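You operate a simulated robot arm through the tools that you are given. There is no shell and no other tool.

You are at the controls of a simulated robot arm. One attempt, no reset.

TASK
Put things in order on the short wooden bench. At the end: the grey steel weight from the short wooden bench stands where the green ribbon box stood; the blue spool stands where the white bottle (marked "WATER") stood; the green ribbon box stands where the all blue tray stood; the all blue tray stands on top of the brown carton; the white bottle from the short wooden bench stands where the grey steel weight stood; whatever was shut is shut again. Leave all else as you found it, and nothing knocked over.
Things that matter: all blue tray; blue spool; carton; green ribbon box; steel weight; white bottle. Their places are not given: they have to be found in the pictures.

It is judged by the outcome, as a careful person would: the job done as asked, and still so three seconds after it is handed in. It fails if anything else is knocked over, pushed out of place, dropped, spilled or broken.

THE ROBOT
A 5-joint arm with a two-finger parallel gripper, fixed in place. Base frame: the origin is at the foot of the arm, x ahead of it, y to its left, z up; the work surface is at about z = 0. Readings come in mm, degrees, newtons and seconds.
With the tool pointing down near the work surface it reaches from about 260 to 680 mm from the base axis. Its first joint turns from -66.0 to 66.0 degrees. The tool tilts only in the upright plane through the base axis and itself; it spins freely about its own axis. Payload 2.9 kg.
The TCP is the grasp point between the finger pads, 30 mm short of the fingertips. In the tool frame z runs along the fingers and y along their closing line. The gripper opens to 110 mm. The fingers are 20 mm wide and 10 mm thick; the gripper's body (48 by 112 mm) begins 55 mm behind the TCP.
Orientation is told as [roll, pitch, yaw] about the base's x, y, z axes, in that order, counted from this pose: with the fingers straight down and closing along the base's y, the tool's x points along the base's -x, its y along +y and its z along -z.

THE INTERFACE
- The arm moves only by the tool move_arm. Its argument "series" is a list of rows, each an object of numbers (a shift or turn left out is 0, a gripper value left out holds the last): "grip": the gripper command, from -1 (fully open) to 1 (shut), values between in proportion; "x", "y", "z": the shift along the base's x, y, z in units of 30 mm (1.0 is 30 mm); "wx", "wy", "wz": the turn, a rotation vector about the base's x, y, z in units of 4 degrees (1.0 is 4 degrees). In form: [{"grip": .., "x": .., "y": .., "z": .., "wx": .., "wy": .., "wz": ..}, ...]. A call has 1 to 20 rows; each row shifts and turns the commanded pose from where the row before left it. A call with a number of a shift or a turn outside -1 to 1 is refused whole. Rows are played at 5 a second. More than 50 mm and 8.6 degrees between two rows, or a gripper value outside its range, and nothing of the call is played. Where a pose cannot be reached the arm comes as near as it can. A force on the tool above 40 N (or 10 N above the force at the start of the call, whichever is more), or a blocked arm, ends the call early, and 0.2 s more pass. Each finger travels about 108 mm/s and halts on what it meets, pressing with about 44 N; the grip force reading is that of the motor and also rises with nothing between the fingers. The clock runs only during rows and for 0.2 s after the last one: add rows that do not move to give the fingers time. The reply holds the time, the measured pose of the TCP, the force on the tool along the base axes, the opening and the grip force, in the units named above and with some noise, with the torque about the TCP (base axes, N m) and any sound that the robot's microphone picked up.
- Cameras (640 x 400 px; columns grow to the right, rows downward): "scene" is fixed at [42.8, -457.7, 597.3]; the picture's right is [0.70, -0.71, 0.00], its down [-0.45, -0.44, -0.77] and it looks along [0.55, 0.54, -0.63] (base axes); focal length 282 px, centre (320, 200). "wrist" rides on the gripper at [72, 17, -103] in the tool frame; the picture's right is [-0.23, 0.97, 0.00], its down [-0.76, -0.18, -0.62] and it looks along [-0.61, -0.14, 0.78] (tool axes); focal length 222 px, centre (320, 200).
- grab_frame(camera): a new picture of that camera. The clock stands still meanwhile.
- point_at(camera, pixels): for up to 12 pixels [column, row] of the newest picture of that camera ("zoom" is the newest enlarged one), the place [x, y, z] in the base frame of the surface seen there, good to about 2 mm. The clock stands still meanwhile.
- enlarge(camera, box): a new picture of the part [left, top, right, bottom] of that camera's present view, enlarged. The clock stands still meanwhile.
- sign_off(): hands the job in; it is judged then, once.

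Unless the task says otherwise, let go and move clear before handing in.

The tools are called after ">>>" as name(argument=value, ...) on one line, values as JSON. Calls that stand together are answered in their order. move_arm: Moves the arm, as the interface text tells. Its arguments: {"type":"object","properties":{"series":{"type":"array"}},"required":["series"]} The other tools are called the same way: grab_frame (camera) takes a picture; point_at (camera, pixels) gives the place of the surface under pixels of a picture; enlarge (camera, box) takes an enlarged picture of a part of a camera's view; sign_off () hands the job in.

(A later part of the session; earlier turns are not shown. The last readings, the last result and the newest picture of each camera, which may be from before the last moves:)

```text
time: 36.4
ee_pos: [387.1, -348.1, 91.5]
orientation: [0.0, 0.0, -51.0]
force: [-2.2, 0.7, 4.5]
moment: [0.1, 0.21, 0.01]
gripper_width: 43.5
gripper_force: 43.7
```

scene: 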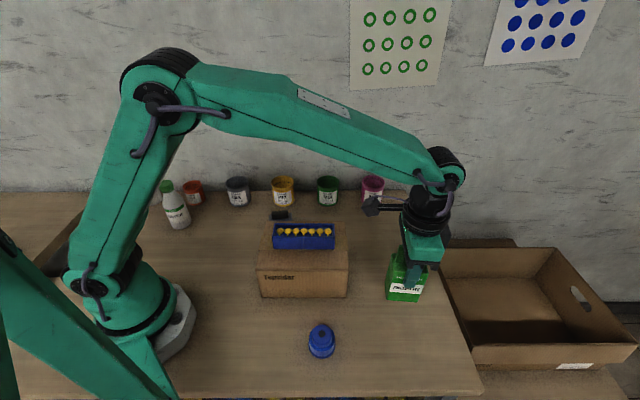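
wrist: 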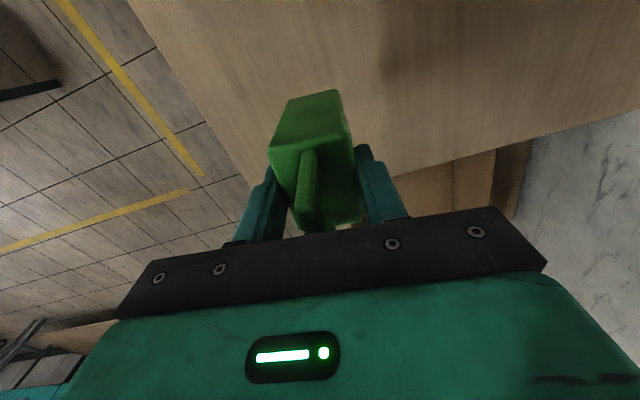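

The force rose to +4.5 N, so the box is touching the bench. I'll open the fingers gently.

>>> move_arm(series=[{"grip": 1, "z": -0.008}, {"grip": 0.15}, {"grip": 0.05}, {"grip": -0.2}, {"grip": -0.5}, {"grip": -0.5}])

>>> enlarge(camera="scene", box=[340, 190, 480, 330])

```text
time: 37.8
ee_pos: [387.5, -347.2, 91.9]
orientation: [0.0, 0.0, -51.0]
force: [0.1, -1.2, -0.6]
moment: [-0.01, 0.01, -0.01]
gripper_width: 82.5
gripper_force: 0.2
```

```text
2.86 times, centred on (410, 260) of scene
```

zoom: 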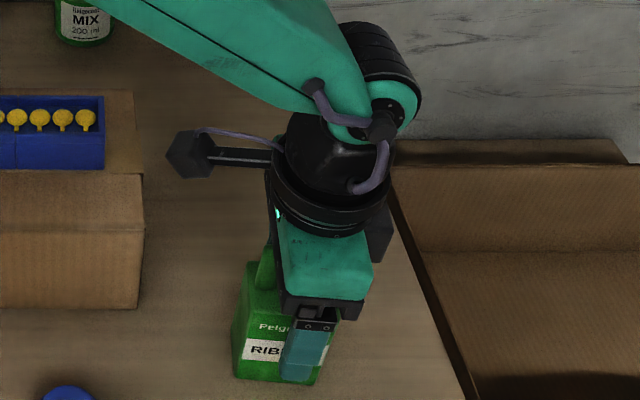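

The box stands upright on its new spot, free of the fingers. I'll lift straight up clear of the handle, then go over the carton to the steel weight.

>>> move_arm(series=[{"grip": -0.5, "z": 0.4}, {"z": 0.8}, {"z": 0.9}, {"z": 0.9}, {"z": 0.9}, {"z": 0.9}, {"z": 0.9}, {"z": 0.6}, {}])

>>> grab_frame(camera="scene")

>>> move_arm(series=[{"grip": -0.5, "x": 0.025, "y": 0.905, "wz": 0.217}, {"x": 0.025, "y": 0.905, "wz": 0.217}, {"x": 0.025, "y": 0.905, "wz": 0.217}, {"x": 0.025, "y": 0.905, "wz": 0.217}, {"x": 0.025, "y": 0.905, "wz": 0.217}, {"x": 0.025, "y": 0.905, "wz": 0.217}, {"x": 0.025, "y": 0.905, "wz": 0.217}, {"x": 0.025, "y": 0.905, "wz": 0.217}, {"x": 0.025, "y": 0.905, "wz": 0.217}, {"x": 0.025, "y": 0.905, "wz": 0.217}, {"x": 0.025, "y": 0.905, "wz": 0.217}, {"x": 0.025, "y": 0.905, "wz": 0.217}, {"x": 0.025, "y": 0.905, "wz": 0.217}, {"x": 0.025, "y": 0.905, "wz": 0.217}, {"x": 0.025, "y": 0.905, "wz": 0.217}, {}, {}])

>>> grab_frame(camera="wrist")

```text
time: 39.8
ee_pos: [388.0, -349.5, 280.0]
orientation: [0.0, 0.0, -51.0]
force: [-0.1, 1.5, -0.1]
moment: [-0.02, 0.01, -0.02]
gripper_width: 82.6
gripper_force: 0.0
```

```text
taken
```

scene: 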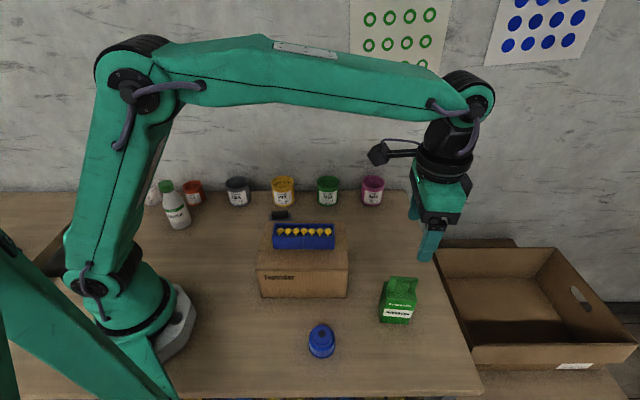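

```text
time: 43.4
ee_pos: [397.7, 60.0, 281.2]
orientation: [0.0, 0.0, -37.8]
force: [-0.1, 0.2, -0.5]
moment: [-0.01, -0.02, 0.0]
gripper_width: 82.3
gripper_force: 0.0
```

```text
taken
```

wrist: 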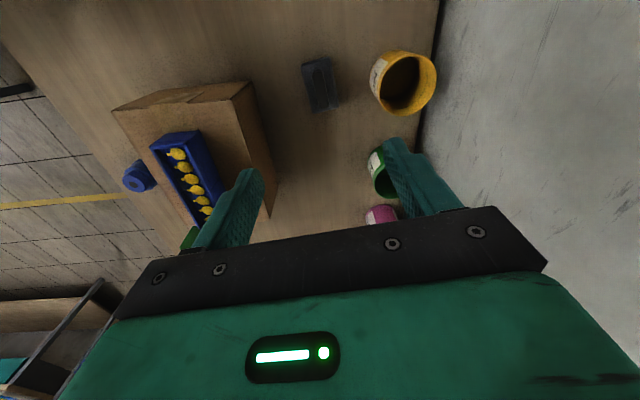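

The ribbon box stands upright at scene (398,300), and the weight is visible at wrist (320,85). I'll come down to about z 160 for a precise look at it.

>>> move_arm(series=[{"grip": -0.5, "z": -0.8}, {"z": -0.8}, {"z": -0.8}, {"z": -0.8}, {"z": -0.8}, {}, {}])

>>> enlarge(camera="wrist", box=[260, 40, 400, 160])

>>> grab_frame(camera="wrist")

```text
time: 45.0
ee_pos: [398.3, 59.7, 160.2]
orientation: [0.0, 0.0, -37.9]
force: [0.2, 0.0, 0.9]
moment: [0.01, -0.01, 0.02]
gripper_width: 82.5
gripper_force: 0.1
```

```text
3.33 times, centred on (330, 100) of wrist
```

zoom: 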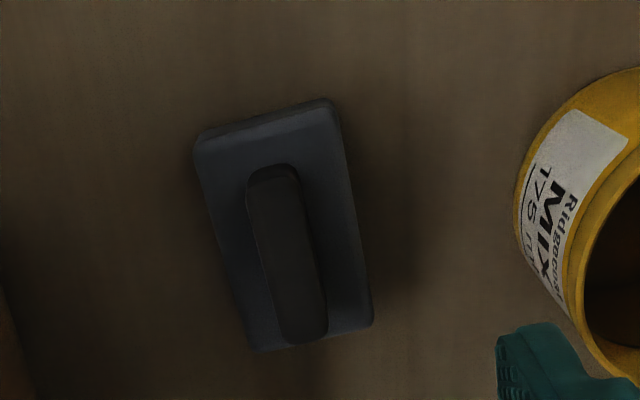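

```text
taken
```

wrist: 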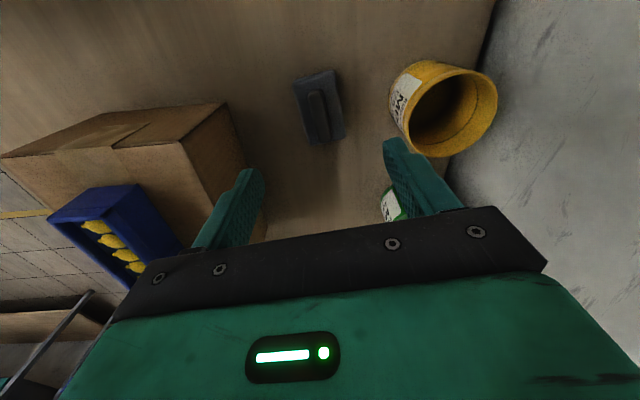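

The weight's top face corners are at zoom (200,145), (332,107), (368,322) and (255,346), and the handle runs along its middle. I'll read those positions.

>>> point_at(camera="zoom", pixels=[[204, 147], [330, 112], [366, 318], [257, 343], [265, 185], [285, 250], [305, 320], [225, 240], [350, 220], [275, 180], [320, 330], [290, 260]])

```text
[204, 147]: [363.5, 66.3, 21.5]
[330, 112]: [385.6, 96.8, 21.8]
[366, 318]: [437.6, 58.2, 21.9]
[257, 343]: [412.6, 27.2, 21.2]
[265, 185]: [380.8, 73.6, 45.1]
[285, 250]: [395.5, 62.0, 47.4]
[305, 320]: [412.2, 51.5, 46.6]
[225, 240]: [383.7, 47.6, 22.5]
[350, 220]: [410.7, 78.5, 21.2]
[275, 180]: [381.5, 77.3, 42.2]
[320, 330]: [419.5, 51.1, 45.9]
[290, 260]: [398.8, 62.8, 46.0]
```

The weight measures about 66 x 41 mm, centred at (399.5,61.5) with its long axis at -37.5°. I'll shift by about 1.5 mm and descend to z≈35 so the fingertips reach beside its body.

>>> move_arm(series=[{"grip": -0.5, "x": 0.045, "y": 0.06, "wz": 0.08}, {"z": -0.9}, {"z": -0.9}, {"z": -0.9}, {"z": -0.9}, {"z": -0.3}, {"z": -0.15}, {"z": -0.1}, {}, {}])

>>> grab_frame(camera="wrist")

>>> grab_frame(camera="scene")

```text
time: 47.2
ee_pos: [400.1, 63.2, 34.6]
orientation: [0.0, 0.1, -37.5]
force: [-0.1, 0.3, -0.4]
moment: [0.02, 0.02, 0.04]
gripper_width: 82.6
gripper_force: 0.1
```

```text
taken
```

wrist: 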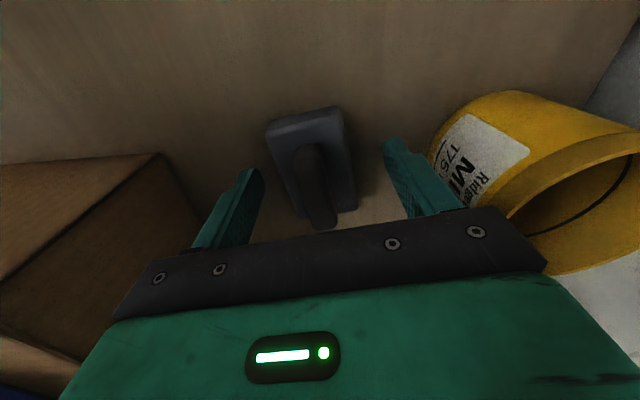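

```text
taken
```

scene: 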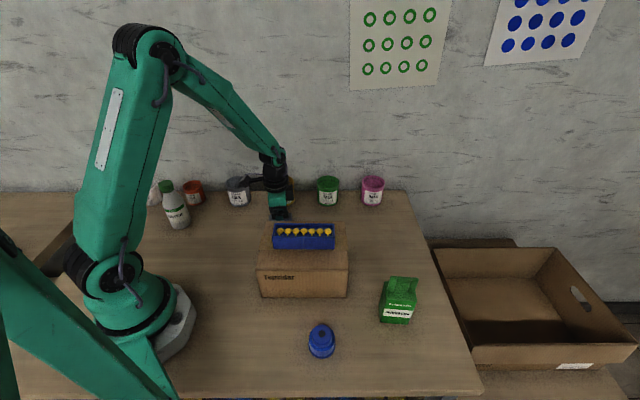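

The fingers straddle the weight near z 35 and nothing is in contact. I'll close on it.

>>> move_arm(series=[{"grip": -0.1}, {"grip": 0.1}, {"grip": 0.25}, {"grip": 0.4}, {"grip": 1}, {"grip": 1}, {"grip": 1}])

>>> move_arm(series=[{"grip": 1, "z": 0.1}, {"z": 0.2}, {"z": 0.3}, {}])

>>> grab_frame(camera="wrist")

>>> enlarge(camera="scene", box=[220, 150, 360, 250])

```text
time: 48.8
ee_pos: [399.7, 61.4, 35.5]
orientation: [0.0, -0.1, -37.7]
force: [-1.2, 0.4, 0.3]
moment: [0.09, 0.11, -0.05]
gripper_width: 44.7
gripper_force: 43.6
```

```text
time: 49.8
ee_pos: [399.8, 62.7, 53.8]
orientation: [0.1, 0.1, -37.7]
force: [0.1, 0.2, -4.1]
moment: [-0.04, 0.02, 0.01]
gripper_width: 44.4
gripper_force: 43.9
```

```text
taken
```

wrist: 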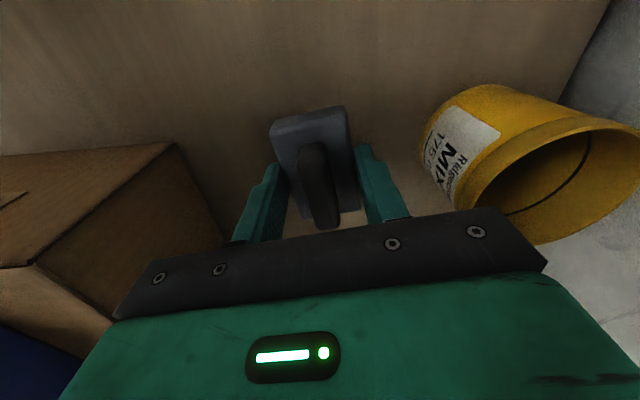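

```text
4.00 times, centred on (290, 200) of scene
```

zoom: 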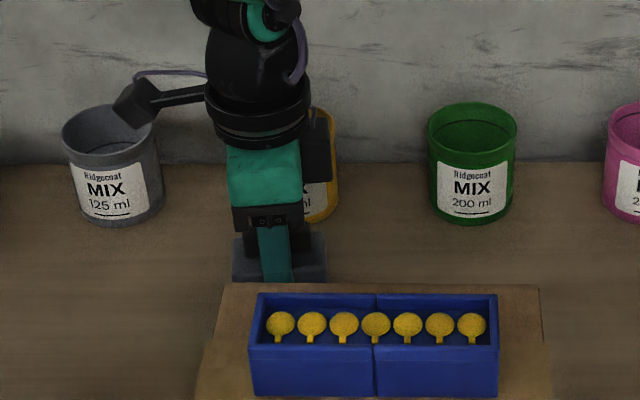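

The weight is held level at about 4 N. I'll raise it well above the tray's height, then carry it to the ribbon box's old spot at (555,-236).

>>> move_arm(series=[{"grip": 1, "z": 0.5}, {"z": 0.9}, {"z": 0.9}, {"z": 0.9}, {"z": 0.9}, {"z": 0.9}, {"z": 0.4}, {}])

>>> move_arm(series=[{"grip": 1, "x": 0.155, "y": -0.298, "wz": 0.125}, {"x": 0.31, "y": -0.596, "wz": 0.125}, {"x": 0.439, "y": -0.844, "wz": 0.125}, {"x": 0.439, "y": -0.844, "wz": 0.125}, {"x": 0.439, "y": -0.844, "wz": 0.125}, {"x": 0.439, "y": -0.844, "wz": 0.125}, {"x": 0.439, "y": -0.844, "wz": 0.125}, {"x": 0.439, "y": -0.844, "wz": 0.125}, {"x": 0.439, "y": -0.844, "wz": 0.125}, {"x": 0.439, "y": -0.844, "wz": 0.125}, {"x": 0.439, "y": -0.844, "wz": 0.125}, {"x": 0.439, "y": -0.844, "wz": 0.125}, {"x": 0.207, "y": -0.397, "wz": 0.125}, {"x": 0.103, "y": -0.199, "wz": 0.125}, {}, {}])

>>> grab_frame(camera="scene")

>>> grab_frame(camera="wrist")

```text
time: 51.6
ee_pos: [400.3, 63.9, 215.7]
orientation: [-0.1, 0.0, -37.5]
force: [0.3, -0.5, -4.3]
moment: [-0.03, 0.03, 0.0]
gripper_width: 44.5
gripper_force: 44.1
```

```text
time: 55.0
ee_pos: [554.2, -236.5, 215.3]
orientation: [-0.1, 0.0, -30.6]
force: [-0.1, 0.8, -4.4]
moment: [-0.01, 0.03, -0.01]
gripper_width: 44.3
gripper_force: 43.8
```

```text
taken
```

scene: 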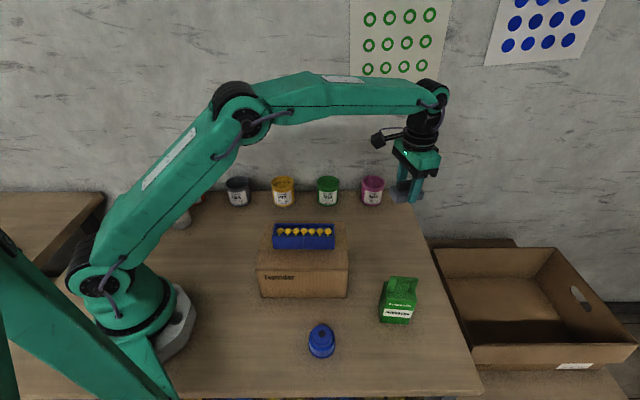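

```text
taken
```

wrist: 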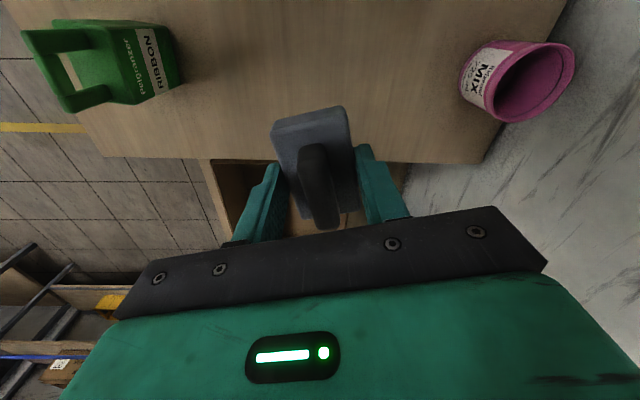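

The weight is above the green box's old spot. I'll lower it to about 3 mm above the bench, then step down to contact.

>>> move_arm(series=[{"grip": 1, "z": -0.5}, {"z": -0.9}, {"z": -0.9}, {"z": -0.9}, {"z": -0.9}, {"z": -0.9}, {"z": -0.5}, {"z": -0.25}, {"z": -0.15}, {}, {}])

>>> move_arm(series=[{"grip": 1, "z": -0.03}, {"z": -0.03}, {"z": -0.02}, {}])

```text
time: 57.4
ee_pos: [555.9, -234.5, 38.8]
orientation: [0.0, 0.0, -30.6]
force: [0.5, -0.3, -4.4]
moment: [0.0, 0.03, -0.01]
gripper_width: 44.3
gripper_force: 44.1
```

```text
time: 58.4
ee_pos: [555.1, -234.5, 36.9]
orientation: [0.0, 0.1, -30.6]
force: [0.0, 0.2, -4.2]
moment: [0.01, 0.03, 0.03]
gripper_width: 44.4
gripper_force: 43.5
```

It's still hanging free at -4.2 N. I'll continue with smaller steps.

>>> move_arm(series=[{"grip": 1, "z": -0.02}, {}])

>>> move_arm(series=[{"grip": 1, "z": -0.02}, {}])

```text
time: 59.0
ee_pos: [555.6, -235.3, 36.1]
orientation: [0.0, -0.1, -30.7]
force: [-0.4, 0.9, -4.2]
moment: [0.0, 0.0, 0.03]
gripper_width: 44.5
gripper_force: 44.0
```

```text
time: 59.6
ee_pos: [555.7, -234.6, 34.7]
orientation: [-0.1, 0.0, -30.6]
force: [-0.4, 0.1, -3.7]
moment: [0.02, 0.01, 0.01]
gripper_width: 44.6
gripper_force: 43.9
```

I'll keep stepping down, since the force has barely changed.

>>> move_arm(series=[{"grip": 1, "z": -0.02}, {}])

>>> move_arm(series=[{"grip": 1, "z": -0.015}, {}])

```text
time: 60.2
ee_pos: [555.9, -233.5, 36.3]
orientation: [0.0, 0.1, -30.5]
force: [-2.5, 0.9, 3.3]
moment: [0.13, 0.29, 0.0]
gripper_width: 44.7
gripper_force: 43.9
```

```text
time: 60.8
ee_pos: [557.4, -235.6, 34.9]
orientation: [0.1, 0.0, -30.6]
force: [-3.5, 4.1, 8.1]
moment: [0.28, 0.43, -0.05]
gripper_width: 44.6
gripper_force: 43.7
```

The force swung from -4 to +8 N, so the weight rests on the bench. I'll open the fingers, look, and then rise.

>>> move_arm(series=[{"grip": 0.15}, {"grip": 0.05}, {"grip": -0.2}, {"grip": -0.5}, {"grip": -0.5}])

>>> move_arm(series=[{"grip": -0.5, "z": 0.4}, {"z": 0.8}, {"z": 0.9}, {"z": 0.9}, {"z": 0.9}, {"z": 0.9}, {"z": 0.9}, {"z": 0.9}, {"z": 0.9}, {}])

>>> grab_frame(camera="scene")

>>> grab_frame(camera="wrist")

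```text
time: 62.0
ee_pos: [556.2, -234.2, 33.7]
orientation: [0.0, 0.0, -30.6]
force: [0.2, 0.0, 0.2]
moment: [0.02, -0.01, 0.01]
gripper_width: 82.4
gripper_force: 0.0
```

```text
time: 64.2
ee_pos: [554.3, -233.4, 258.2]
orientation: [0.0, 0.0, -30.7]
force: [-0.7, 0.8, 0.0]
moment: [0.05, -0.04, 0.03]
gripper_width: 82.5
gripper_force: 0.1
```

```text
taken
```

scene: 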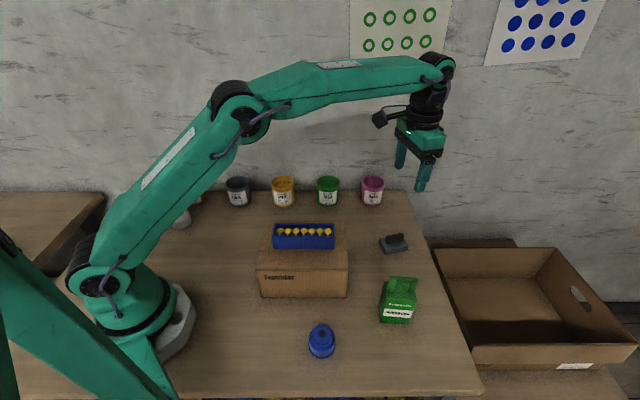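

```text
taken
```

wrist: 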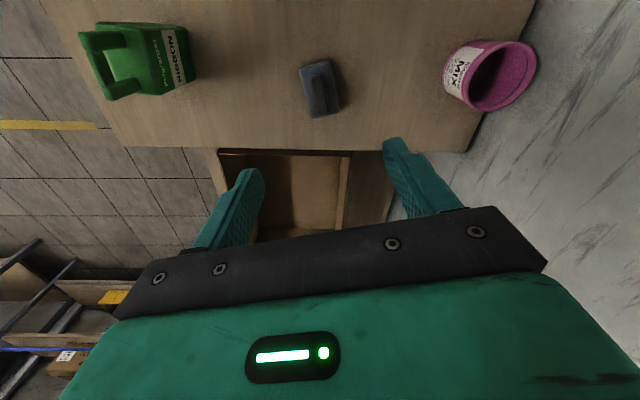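

The weight stands at scene (393,243), and the carton, tray and box are undisturbed. I'll travel high over to the bottle at about (188.5,274.5).

>>> move_arm(series=[{"grip": -0.5, "x": -0.611, "y": 0.8475, "z": 0.1, "wz": -0.055}, {"x": -0.611, "y": 0.8475, "z": 0.1, "wz": -0.055}, {"x": -0.611, "y": 0.8475, "z": 0.1, "wz": -0.055}, {"x": -0.611, "y": 0.8475, "z": 0.1, "wz": -0.055}, {"x": -0.611, "y": 0.8475, "z": 0.1, "wz": -0.055}, {"x": -0.611, "y": 0.8475, "z": 0.1, "wz": -0.055}, {"x": -0.611, "y": 0.8475, "z": 0.1, "wz": -0.055}, {"x": -0.611, "y": 0.8475, "z": 0.1, "wz": -0.055}, {"x": -0.611, "y": 0.8475, "z": 0.1, "wz": -0.055}, {"x": -0.611, "y": 0.8475, "z": 0.1, "wz": -0.055}, {"x": -0.611, "y": 0.8475, "wz": -0.055}, {"x": -0.611, "y": 0.8475, "wz": -0.055}, {"x": -0.611, "y": 0.8475, "wz": -0.055}, {"x": -0.611, "y": 0.8475, "wz": -0.055}, {"x": -0.611, "y": 0.8475, "wz": -0.055}, {"x": -0.611, "y": 0.8475, "wz": -0.055}, {"x": -0.611, "y": 0.8475, "wz": -0.055}, {"x": -0.611, "y": 0.8475, "wz": -0.055}, {"x": -0.611, "y": 0.8475, "wz": -0.055}, {"x": -0.611, "y": 0.8475, "wz": -0.055}])

>>> move_arm(series=[{"grip": -0.5}, {}])

>>> grab_frame(camera="wrist")

>>> grab_frame(camera="scene")

```text
time: 68.4
ee_pos: [189.7, 272.1, 289.9]
orientation: [0.0, -0.1, -35.1]
force: [0.1, -0.3, 0.2]
moment: [0.02, 0.0, 0.01]
gripper_width: 82.4
gripper_force: 0.1
```

```text
time: 69.0
ee_pos: [190.7, 273.5, 289.4]
orientation: [0.0, 0.0, -35.0]
force: [-0.3, -0.4, 0.1]
moment: [0.02, -0.01, 0.05]
gripper_width: 82.4
gripper_force: 0.0
```

```text
taken
```

wrist: 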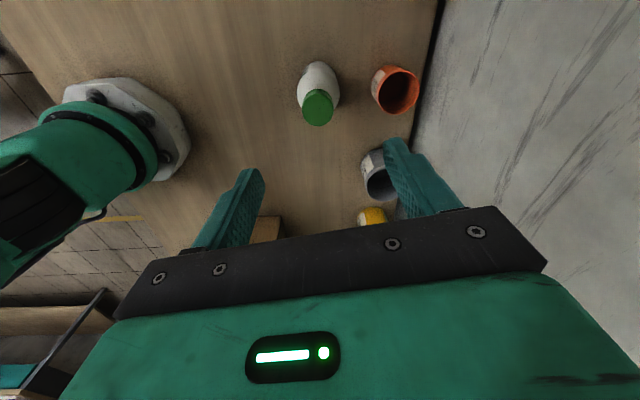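

```text
taken
```

scene: 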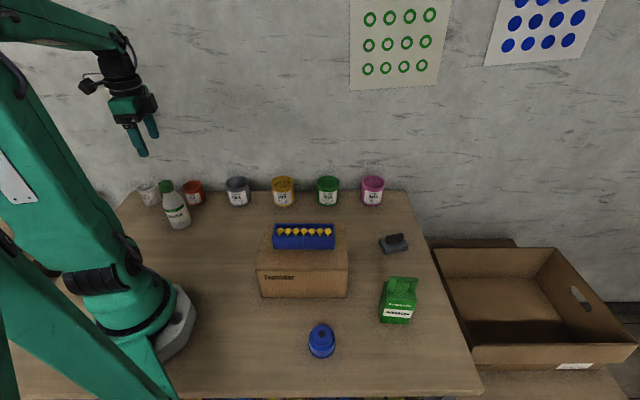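

I'm above the bottle now, with its green cap at wrist (318,107) and the white body behind it. I'll zoom in to fix its axis and height profile.

>>> enlarge(camera="wrist", box=[260, 45, 430, 145])

>>> point_at(camera="wrist", pixels=[[318, 109], [305, 107], [332, 105], [316, 95], [319, 122], [302, 90], [337, 88], [300, 80], [336, 78], [306, 67], [328, 66], [317, 64]])

```text
3.76 times, centred on (345, 95) of wrist
```

zoom: 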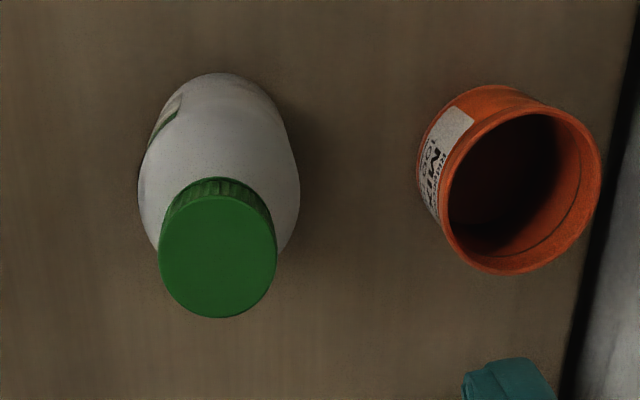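

```text
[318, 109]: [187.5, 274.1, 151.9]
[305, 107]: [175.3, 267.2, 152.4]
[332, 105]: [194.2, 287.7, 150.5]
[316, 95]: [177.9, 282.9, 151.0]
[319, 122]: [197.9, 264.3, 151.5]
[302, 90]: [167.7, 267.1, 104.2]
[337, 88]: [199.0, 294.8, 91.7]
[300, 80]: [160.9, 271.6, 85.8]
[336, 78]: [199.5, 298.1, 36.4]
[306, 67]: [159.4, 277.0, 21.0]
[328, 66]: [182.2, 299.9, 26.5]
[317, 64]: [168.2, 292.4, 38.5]
```

The cap centre is (187.8,274), its top is at z≈152, and the straight body runs up to about z 86 at about 55 mm across. I'll centre on the axis, open wider and come down to z≈130 first to check the alignment.

>>> move_arm(series=[{"grip": -0.85, "x": -0.05, "y": 0.027}, {"z": -0.6}, {"z": -0.9}, {"z": -0.9}, {"z": -0.9}, {"z": -0.9}, {"z": -0.6}, {"z": -0.4}, {}, {}])

>>> grab_frame(camera="wrist")

>>> enlarge(camera="scene", box=[90, 110, 270, 250])

```text
time: 71.2
ee_pos: [186.6, 272.7, 133.0]
orientation: [-0.1, 0.0, -35.0]
force: [-0.7, -0.3, 0.1]
moment: [0.01, 0.02, 0.04]
gripper_width: 101.3
gripper_force: 0.1
```

```text
taken
```

wrist: 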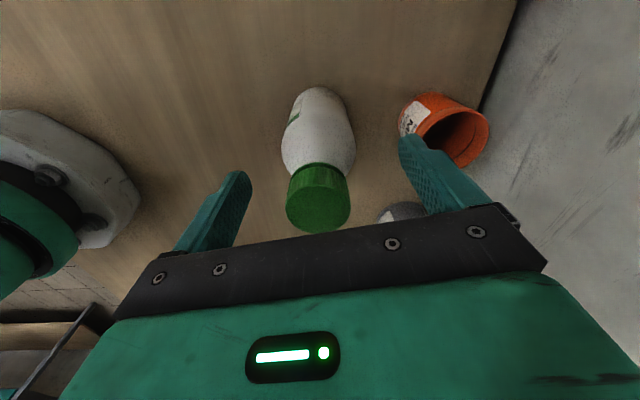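

```text
2.86 times, centred on (180, 180) of scene
```

zoom: 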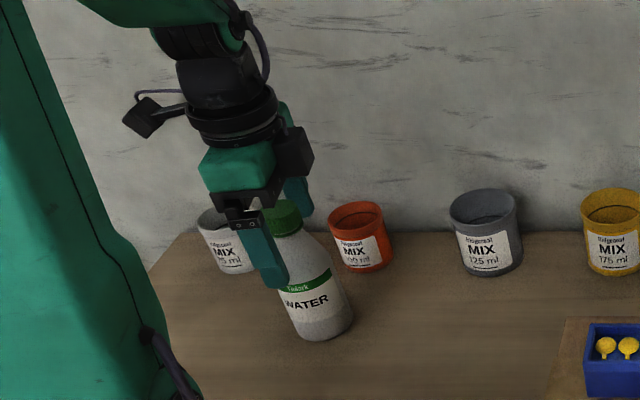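

The bottle is centred between the fingers (tool axis at column 320, cap at 318). I'll descend to z≈100, watching for contact with the cap.

>>> move_arm(series=[{"grip": -0.85, "z": -0.3}, {"z": -0.3}, {"z": -0.3}, {"z": -0.1}, {"z": -0.1}, {}, {}])

>>> enlarge(camera="scene", box=[120, 140, 230, 240])

>>> grab_frame(camera="wrist")

```text
time: 72.8
ee_pos: [188.8, 273.3, 100.7]
orientation: [0.0, 0.0, -35.1]
force: [0.0, 0.5, -1.6]
moment: [0.0, -0.02, 0.02]
gripper_width: 102.0
gripper_force: 0.1
```

```text
4.00 times, centred on (175, 190) of scene
```

zoom: 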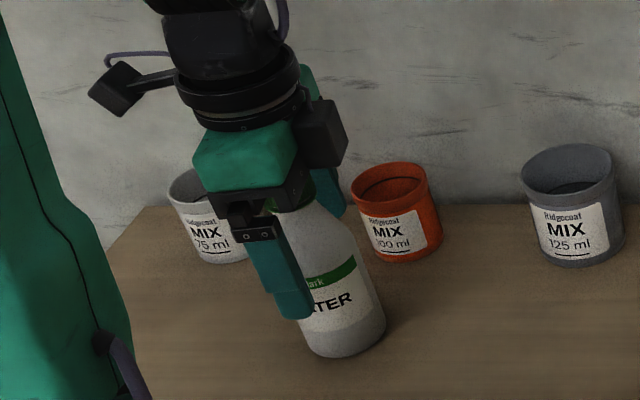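

```text
taken
```

wrist: 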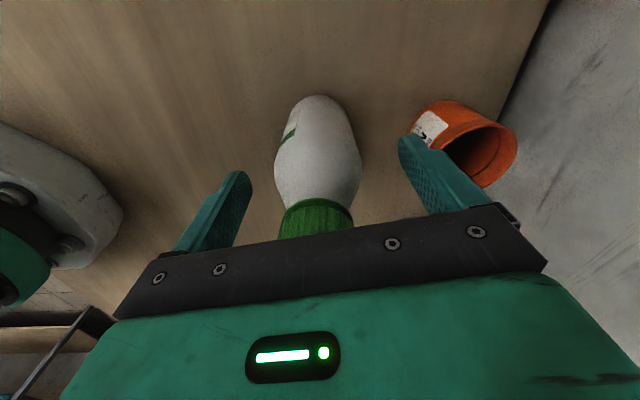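

At z 100.7 the palm clears the cap and the force is normal. I'll close gently around the bottle.

>>> move_arm(series=[{"grip": -0.5}, {"grip": -0.3}, {"grip": -0.15}, {"grip": -0.05}, {"grip": 0.05}, {"grip": 0.15}, {"grip": 0.5}, {"grip": 1}, {"grip": 1}, {"grip": 1}])

>>> enlarge(camera="scene", box=[120, 140, 230, 240])

>>> grab_frame(camera="wrist")

```text
time: 75.0
ee_pos: [187.7, 272.0, 100.0]
orientation: [0.0, 0.0, -35.0]
force: [-0.2, 0.6, -0.4]
moment: [-0.05, 0.02, -0.01]
gripper_width: 52.6
gripper_force: 44.7
```

```text
4.00 times, centred on (175, 190) of scene
```

zoom: 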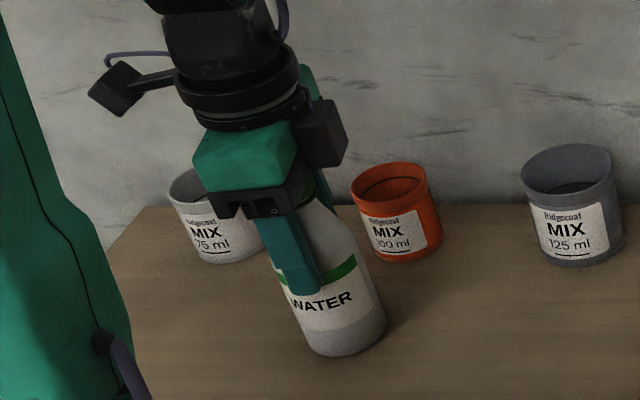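

```text
taken
```

wrist: 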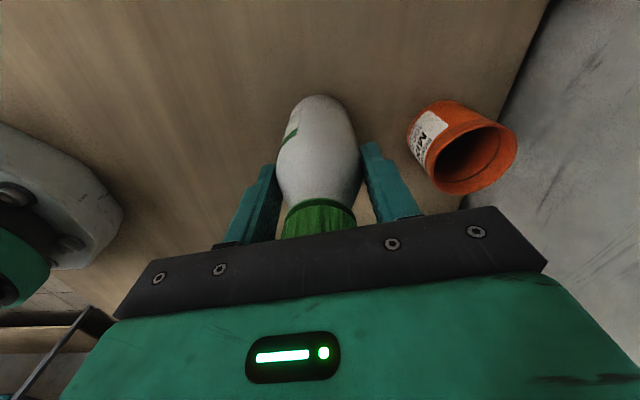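

The grip closed on 52.6 mm at 44.7 N with the bottle still upright. I'll do a small test lift.

>>> move_arm(series=[{"grip": 1, "z": 0.05}, {"z": 0.1}, {"z": 0.15}, {"z": 0.2}, {}, {}])

>>> enlarge(camera="scene", box=[120, 140, 230, 240])

>>> grab_frame(camera="wrist")

```text
time: 76.4
ee_pos: [187.8, 272.7, 114.9]
orientation: [0.0, 0.0, -35.0]
force: [-0.6, -0.6, -2.0]
moment: [-0.01, -0.01, 0.01]
gripper_width: 53.1
gripper_force: 44.0
```

```text
4.00 times, centred on (175, 190) of scene
```

zoom: 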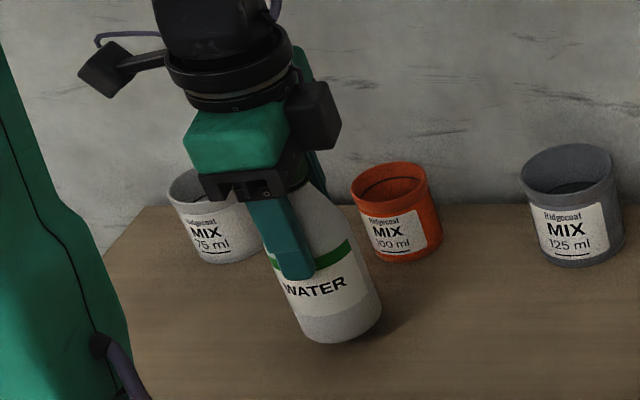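

```text
taken
```

wrist: 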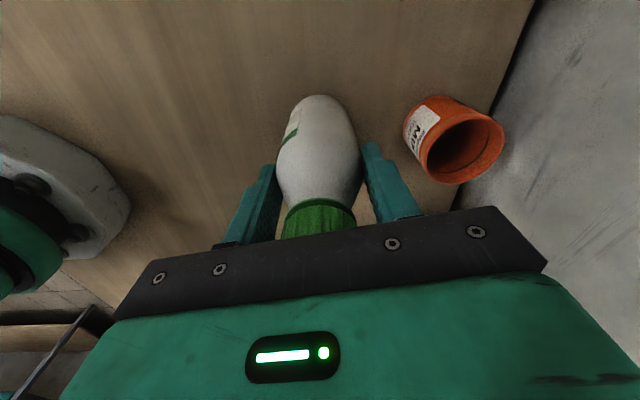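

The bottle hangs straight, with no slip between the two views. I'll raise it and carry it smoothly to the weight's old spot at (400,62).

>>> move_arm(series=[{"grip": 1, "z": 0.4}, {"z": 0.6}, {"z": 0.7}, {"z": 0.5}, {"z": 0.3}, {}])

>>> move_arm(series=[{"grip": 1, "x": 0.212, "y": -0.211}, {"x": 0.354, "y": -0.351}, {"x": 0.495, "y": -0.492}, {"x": 0.495, "y": -0.492}, {"x": 0.495, "y": -0.492}, {"x": 0.495, "y": -0.492}, {"x": 0.495, "y": -0.492}, {"x": 0.495, "y": -0.492}, {"x": 0.495, "y": -0.492}, {"x": 0.495, "y": -0.492}, {"x": 0.495, "y": -0.492}, {"x": 0.495, "y": -0.492}, {"x": 0.495, "y": -0.492}, {"x": 0.495, "y": -0.492}, {"x": 0.354, "y": -0.351}, {"x": 0.212, "y": -0.211}, {}, {}])

>>> grab_frame(camera="scene")

>>> grab_frame(camera="wrist")

```text
time: 77.8
ee_pos: [187.5, 273.1, 188.8]
orientation: [0.1, 0.0, -35.0]
force: [0.4, 0.0, -1.1]
moment: [0.0, -0.03, 0.06]
gripper_width: 52.7
gripper_force: 43.8
```

```text
time: 81.6
ee_pos: [401.4, 62.5, 189.6]
orientation: [0.0, 0.1, -34.9]
force: [0.5, -0.8, -2.1]
moment: [0.0, 0.0, 0.0]
gripper_width: 52.7
gripper_force: 43.7
```

```text
taken
```

scene: 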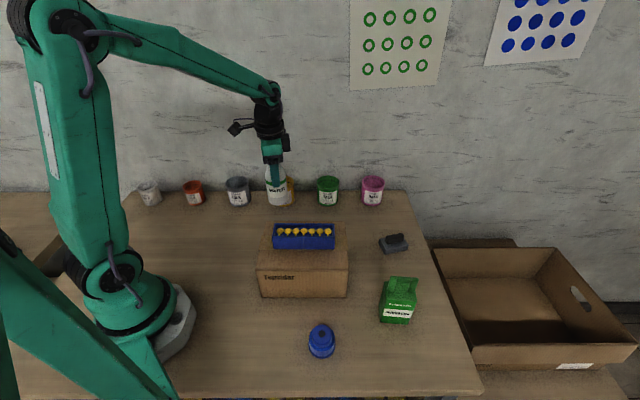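

```text
taken
```

wrist: 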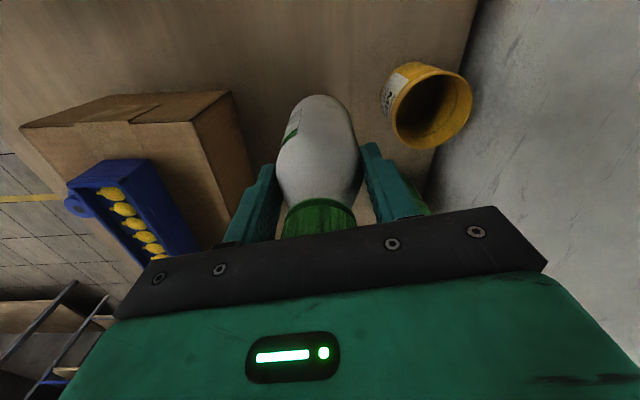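

The bottle is at the weight's old place (401,62) and still upright. I'll lower it to about 2.5 mm above the bench, then step to contact.

>>> move_arm(series=[{"grip": 1, "z": -0.3}, {"z": -0.6}, {"z": -0.6}, {"z": -0.5}, {"z": -0.4}, {"z": -0.25}, {"z": -0.15}, {"z": -0.12}, {}, {}])

>>> move_arm(series=[{"grip": 1, "z": -0.03}, {"z": -0.03}, {}])

>>> move_arm(series=[{"grip": 1, "z": -0.02}, {}])

```text
time: 83.8
ee_pos: [399.9, 63.0, 101.5]
orientation: [0.0, -0.1, -35.0]
force: [0.6, 0.2, -1.2]
moment: [0.0, 0.01, 0.02]
gripper_width: 53.0
gripper_force: 43.6
```

```text
time: 84.6
ee_pos: [400.0, 62.6, 100.2]
orientation: [0.0, 0.0, -35.0]
force: [-0.3, -0.2, -0.8]
moment: [-0.02, 0.0, 0.03]
gripper_width: 52.7
gripper_force: 43.9
```

```text
time: 85.2
ee_pos: [399.2, 63.9, 101.0]
orientation: [0.0, -0.2, -35.0]
force: [-2.6, 0.9, 7.2]
moment: [0.1, 0.17, 0.02]
gripper_width: 52.7
gripper_force: 44.8
```

An upward force of 7 N at z≈100 shows the bottle has touched down. I'll open the fingers slowly and check.

>>> move_arm(series=[{"grip": 0.02}, {"grip": -0.05}, {"grip": -0.2}, {"grip": -0.45}, {"grip": -0.7}, {"grip": -0.7}])

>>> grab_frame(camera="wrist")

>>> enlarge(camera="scene", box=[210, 130, 350, 250])

```text
time: 86.6
ee_pos: [399.5, 63.7, 100.1]
orientation: [0.0, 0.1, -35.0]
force: [-0.3, 0.9, 0.6]
moment: [0.01, -0.01, 0.01]
gripper_width: 93.3
gripper_force: 0.0
```

```text
taken
```

wrist: 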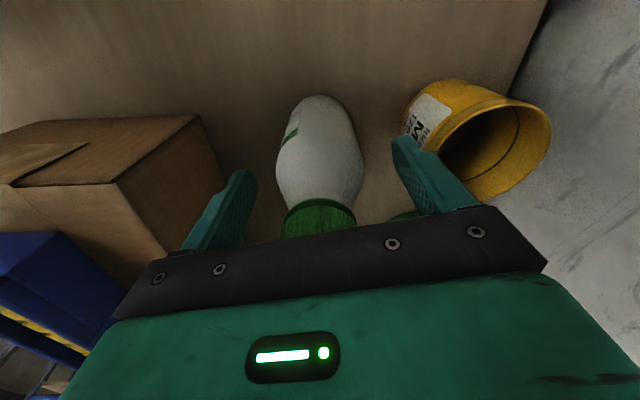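

```text
3.33 times, centred on (280, 190) of scene
```

zoom: 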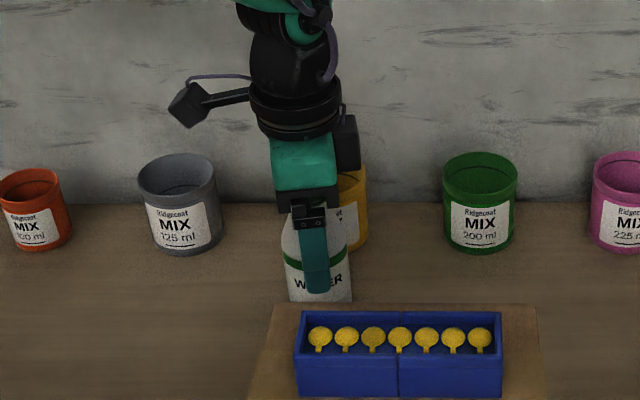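

The bottle stands free and upright. I'll rise clear of the cap and then travel high over to the blue spool at (230,-279).

>>> move_arm(series=[{"grip": -0.7, "z": 0.3}, {"z": 0.6}, {"z": 0.9}, {"z": 0.9}, {"z": 0.9}, {"z": 0.9}, {"z": 0.9}, {"z": 0.9}, {}])

>>> grab_frame(camera="scene")

>>> move_arm(series=[{"grip": -0.7, "x": -0.405, "y": -0.814}, {"x": -0.405, "y": -0.814}, {"x": -0.405, "y": -0.814}, {"x": -0.405, "y": -0.814}, {"x": -0.405, "y": -0.814}, {"x": -0.405, "y": -0.814}, {"x": -0.405, "y": -0.814}, {"x": -0.405, "y": -0.814}, {"x": -0.405, "y": -0.814}, {"x": -0.405, "y": -0.814}, {"x": -0.405, "y": -0.814}, {"x": -0.405, "y": -0.814}, {"x": -0.405, "y": -0.814}, {"x": -0.405, "y": -0.814}, {}, {}])

>>> move_arm(series=[{"grip": -0.7, "z": -0.8}, {"z": -0.9}, {"z": -0.9}, {"z": -0.9}, {"z": -0.8}, {}, {}])

>>> grab_frame(camera="wrist")

```text
time: 88.6
ee_pos: [398.5, 62.0, 287.5]
orientation: [0.0, 0.1, -35.0]
force: [0.3, -1.3, -0.2]
moment: [0.02, 0.0, -0.03]
gripper_width: 93.4
gripper_force: 0.0
```

```text
taken
```

scene: 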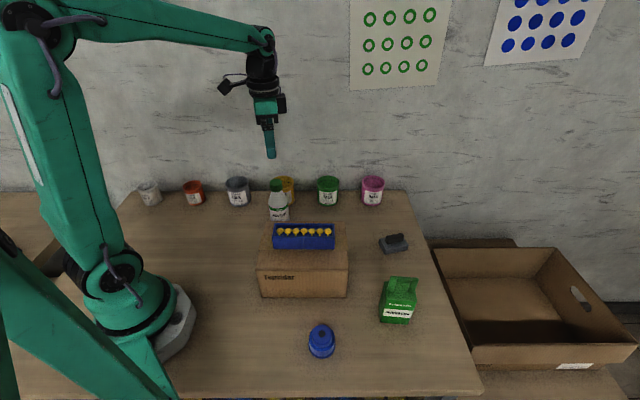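

```text
time: 92.0
ee_pos: [228.8, -278.4, 289.9]
orientation: [0.0, 0.0, -35.0]
force: [0.5, -1.1, -0.1]
moment: [-0.01, -0.02, -0.01]
gripper_width: 93.2
gripper_force: 0.0
```

```text
time: 93.6
ee_pos: [228.9, -278.5, 159.6]
orientation: [0.0, 0.0, -35.0]
force: [0.3, 0.7, 0.3]
moment: [0.0, -0.02, 0.03]
gripper_width: 93.3
gripper_force: 0.0
```

```text
taken
```

wrist: 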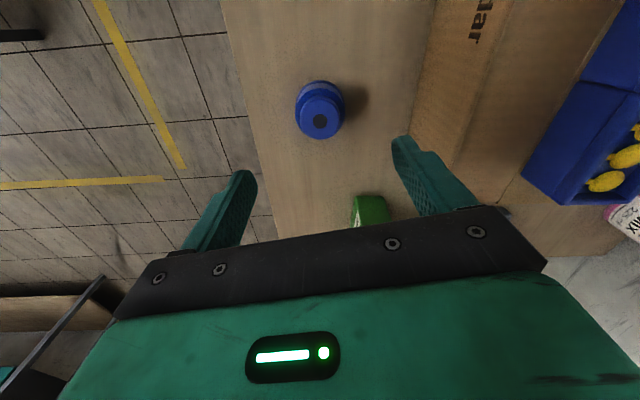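

The spool is at wrist (320,110), in line with the tool axis at column 320. I'll zoom in to confirm its centre.

>>> enlarge(camera="wrist", box=[280, 70, 360, 150])

>>> point_at(camera="wrist", pixels=[[320, 121], [301, 121], [339, 119], [319, 102], [321, 137], [298, 105], [342, 103], [320, 83], [300, 95], [340, 92]])

```text
5.00 times, centred on (320, 110) of wrist
```

zoom: 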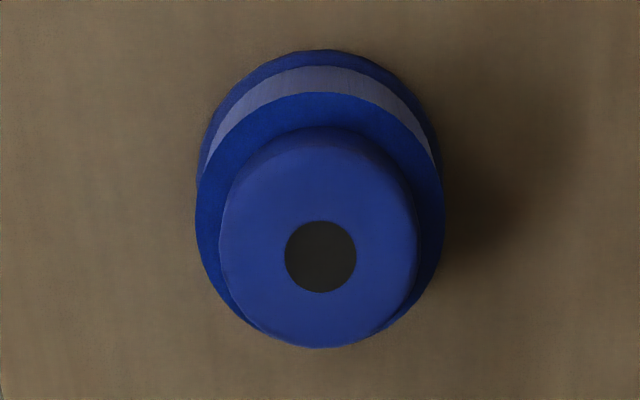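

```text
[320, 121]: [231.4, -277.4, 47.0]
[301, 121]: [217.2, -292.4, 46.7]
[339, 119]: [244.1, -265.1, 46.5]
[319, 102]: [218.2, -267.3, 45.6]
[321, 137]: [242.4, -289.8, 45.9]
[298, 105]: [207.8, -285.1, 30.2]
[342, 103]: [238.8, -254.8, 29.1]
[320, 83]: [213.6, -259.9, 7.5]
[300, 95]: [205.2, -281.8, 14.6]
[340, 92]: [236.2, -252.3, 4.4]
```

The spool's centre is (230.5,-278.5), 1.5 mm ahead of the tool. I'll correct for that and descend to z≈40.

>>> move_arm(series=[{"grip": -0.7, "x": 0.05}, {"z": -0.9}, {"z": -0.9}, {"z": -0.9}, {"z": -0.6}, {"z": -0.4}, {"z": -0.2}, {"z": -0.08}, {}, {}])

>>> grab_frame(camera="wrist")

>>> grab_frame(camera="scene")

```text
time: 95.8
ee_pos: [231.3, -278.9, 41.0]
orientation: [0.1, 0.0, -35.0]
force: [-0.4, -0.4, -0.2]
moment: [0.02, -0.01, -0.01]
gripper_width: 93.6
gripper_force: 0.1
```

```text
taken
```

wrist: 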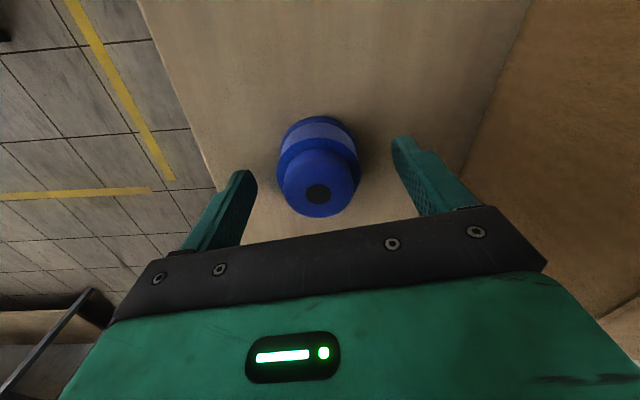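

```text
taken
```

scene: 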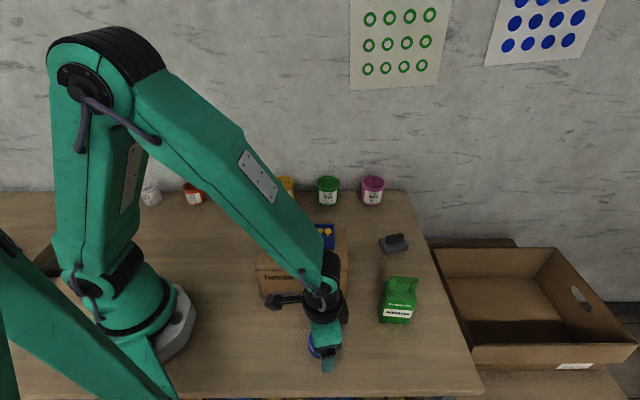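

The spool sits between the open fingers, and the carton is well clear on the right. I'll close on it and test-lift.

>>> move_arm(series=[{"grip": -0.3}, {"grip": -0.1}, {"grip": 0.0}, {"grip": 0.1}, {"grip": 0.25}, {"grip": 1}, {"grip": 1}, {"grip": 1}])

>>> move_arm(series=[{"grip": 1, "z": 0.1}, {"z": 0.2}, {"z": 0.3}, {}])

>>> grab_frame(camera="wrist")

>>> enlarge(camera="scene", box=[260, 260, 400, 380])

```text
time: 97.6
ee_pos: [230.0, -279.5, 40.9]
orientation: [0.0, 0.0, -34.9]
force: [0.0, 0.0, 1.1]
moment: [-0.01, 0.01, 0.03]
gripper_width: 38.8
gripper_force: 43.7
```

```text
time: 98.6
ee_pos: [230.8, -278.7, 59.3]
orientation: [0.0, 0.0, -35.1]
force: [0.3, -0.9, 1.0]
moment: [0.01, 0.0, -0.01]
gripper_width: 38.7
gripper_force: 44.2
```

```text
taken
```

wrist: 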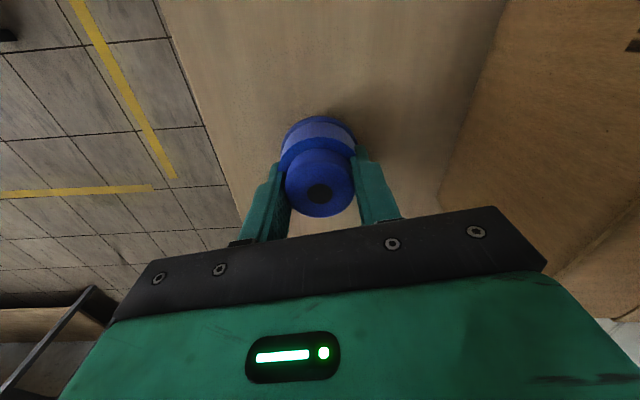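

```text
3.33 times, centred on (330, 320) of scene
```

zoom: 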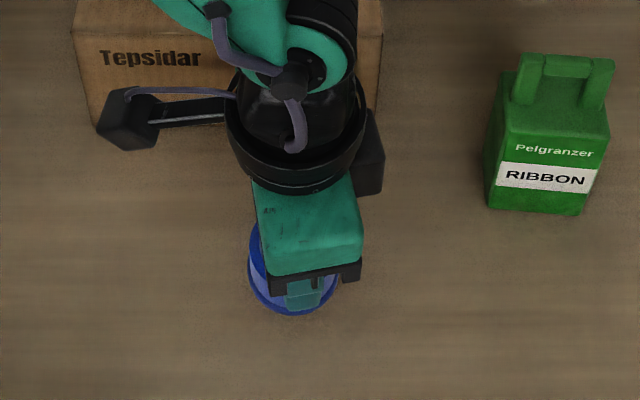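

The grip closed on 38.8 mm, narrower than the 48 mm body I had seen. In the wrist view the spool kept its place in the fingers at (318,193). I'll look closer to be sure it really left the bench.

>>> enlarge(camera="scene", box=[290, 310, 350, 370])

>>> enlarge(camera="wrist", box=[230, 90, 410, 240])

>>> point_at(camera="wrist", pixels=[[318, 193], [318, 210], [318, 152], [318, 130], [318, 120], [290, 170], [318, 165]])

```text
6.67 times, centred on (320, 340) of scene
```

zoom: 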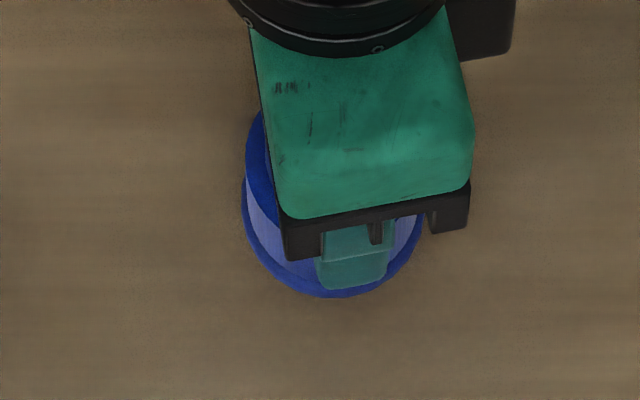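

```text
2.67 times, centred on (320, 165) of wrist
```

zoom: 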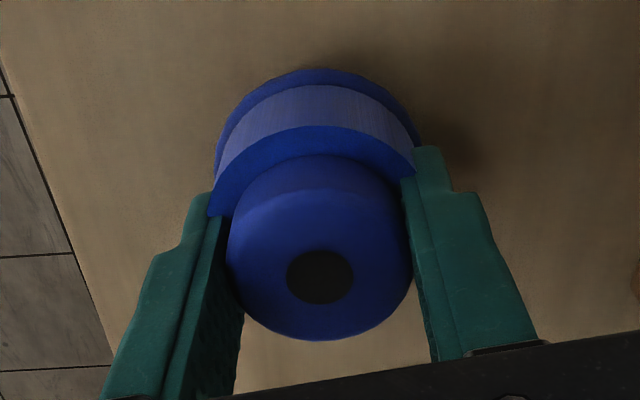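

```text
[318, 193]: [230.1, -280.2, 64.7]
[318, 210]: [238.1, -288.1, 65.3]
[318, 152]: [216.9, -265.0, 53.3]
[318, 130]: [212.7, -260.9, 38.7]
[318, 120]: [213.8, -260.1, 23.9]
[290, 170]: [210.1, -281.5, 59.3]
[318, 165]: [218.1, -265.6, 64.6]
```

The top of the spool now reads z 64.7 and its bottom edge about z 24, so it's properly lifted. I'll raise it above the tray and bottle and go around in an arc, passing over (390,-20), to stay clear of the base.

>>> move_arm(series=[{"grip": 1, "z": 0.5}, {"z": 0.9}, {"z": 0.9}, {"z": 0.9}, {"z": 0.9}, {"z": 0.9}, {"z": 0.7}, {"z": 0.3}, {}])

>>> move_arm(series=[{"grip": 1, "x": 0.2, "y": 0.32}, {"x": 0.4, "y": 0.65}, {"x": 0.533, "y": 0.863}, {"x": 0.533, "y": 0.863}, {"x": 0.533, "y": 0.863}, {"x": 0.533, "y": 0.863}, {"x": 0.533, "y": 0.863}, {"x": 0.533, "y": 0.863}, {"x": 0.533, "y": 0.863}, {"x": 0.533, "y": 0.863}, {"x": 0.4, "y": 0.65}, {"x": 0.067, "y": 0.11}, {}])

>>> grab_frame(camera="scene")

```text
time: 100.6
ee_pos: [231.5, -280.2, 239.1]
orientation: [0.1, -0.1, -35.0]
force: [-0.1, 0.3, -0.3]
moment: [0.01, 0.0, -0.01]
gripper_width: 38.3
gripper_force: 43.8
```

```text
time: 103.4
ee_pos: [390.8, -20.8, 238.7]
orientation: [0.0, 0.0, -35.0]
force: [0.2, -0.9, -0.1]
moment: [-0.01, 0.01, -0.02]
gripper_width: 38.7
gripper_force: 44.4
```

```text
taken
```

scene: 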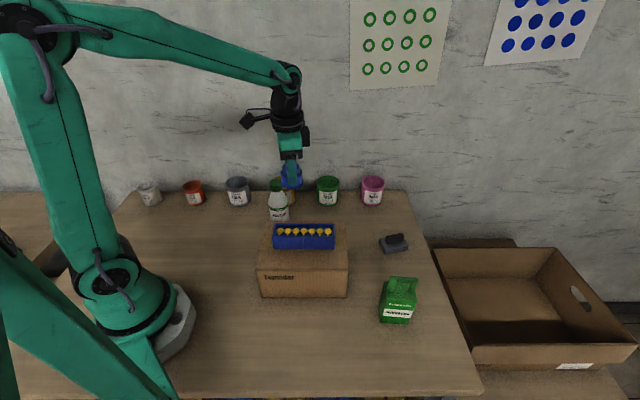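

The spool is held and the bench is undisturbed. I'll go on to the bottle's old place at (188,274).

>>> move_arm(series=[{"grip": 1, "x": -0.27, "y": 0.392}, {"x": -0.473, "y": 0.687}, {"x": -0.608, "y": 0.883}, {"x": -0.608, "y": 0.883}, {"x": -0.608, "y": 0.883}, {"x": -0.608, "y": 0.883}, {"x": -0.608, "y": 0.883}, {"x": -0.608, "y": 0.883}, {"x": -0.608, "y": 0.883}, {"x": -0.608, "y": 0.883}, {"x": -0.608, "y": 0.883}, {"x": -0.338, "y": 0.49}, {"x": -0.203, "y": 0.294}, {}, {}])

>>> grab_frame(camera="wrist")

>>> grab_frame(camera="scene")

```text
time: 106.6
ee_pos: [188.3, 274.2, 239.0]
orientation: [0.0, -0.1, -35.1]
force: [1.0, 0.7, -1.2]
moment: [0.0, -0.02, 0.02]
gripper_width: 38.3
gripper_force: 43.9
```

```text
taken
```

wrist: 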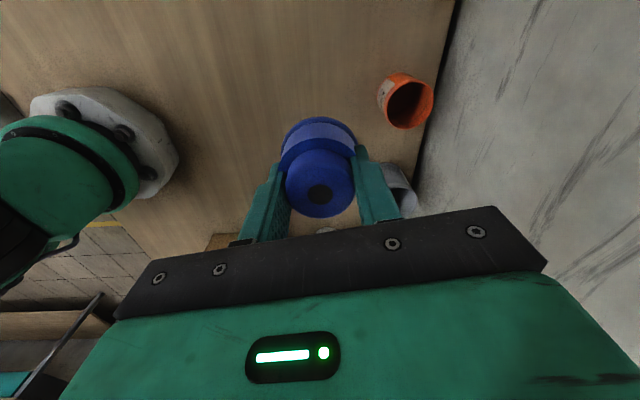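

```text
taken
```

scene: 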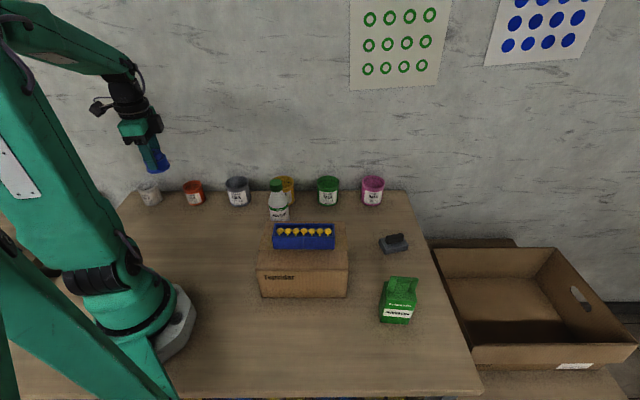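

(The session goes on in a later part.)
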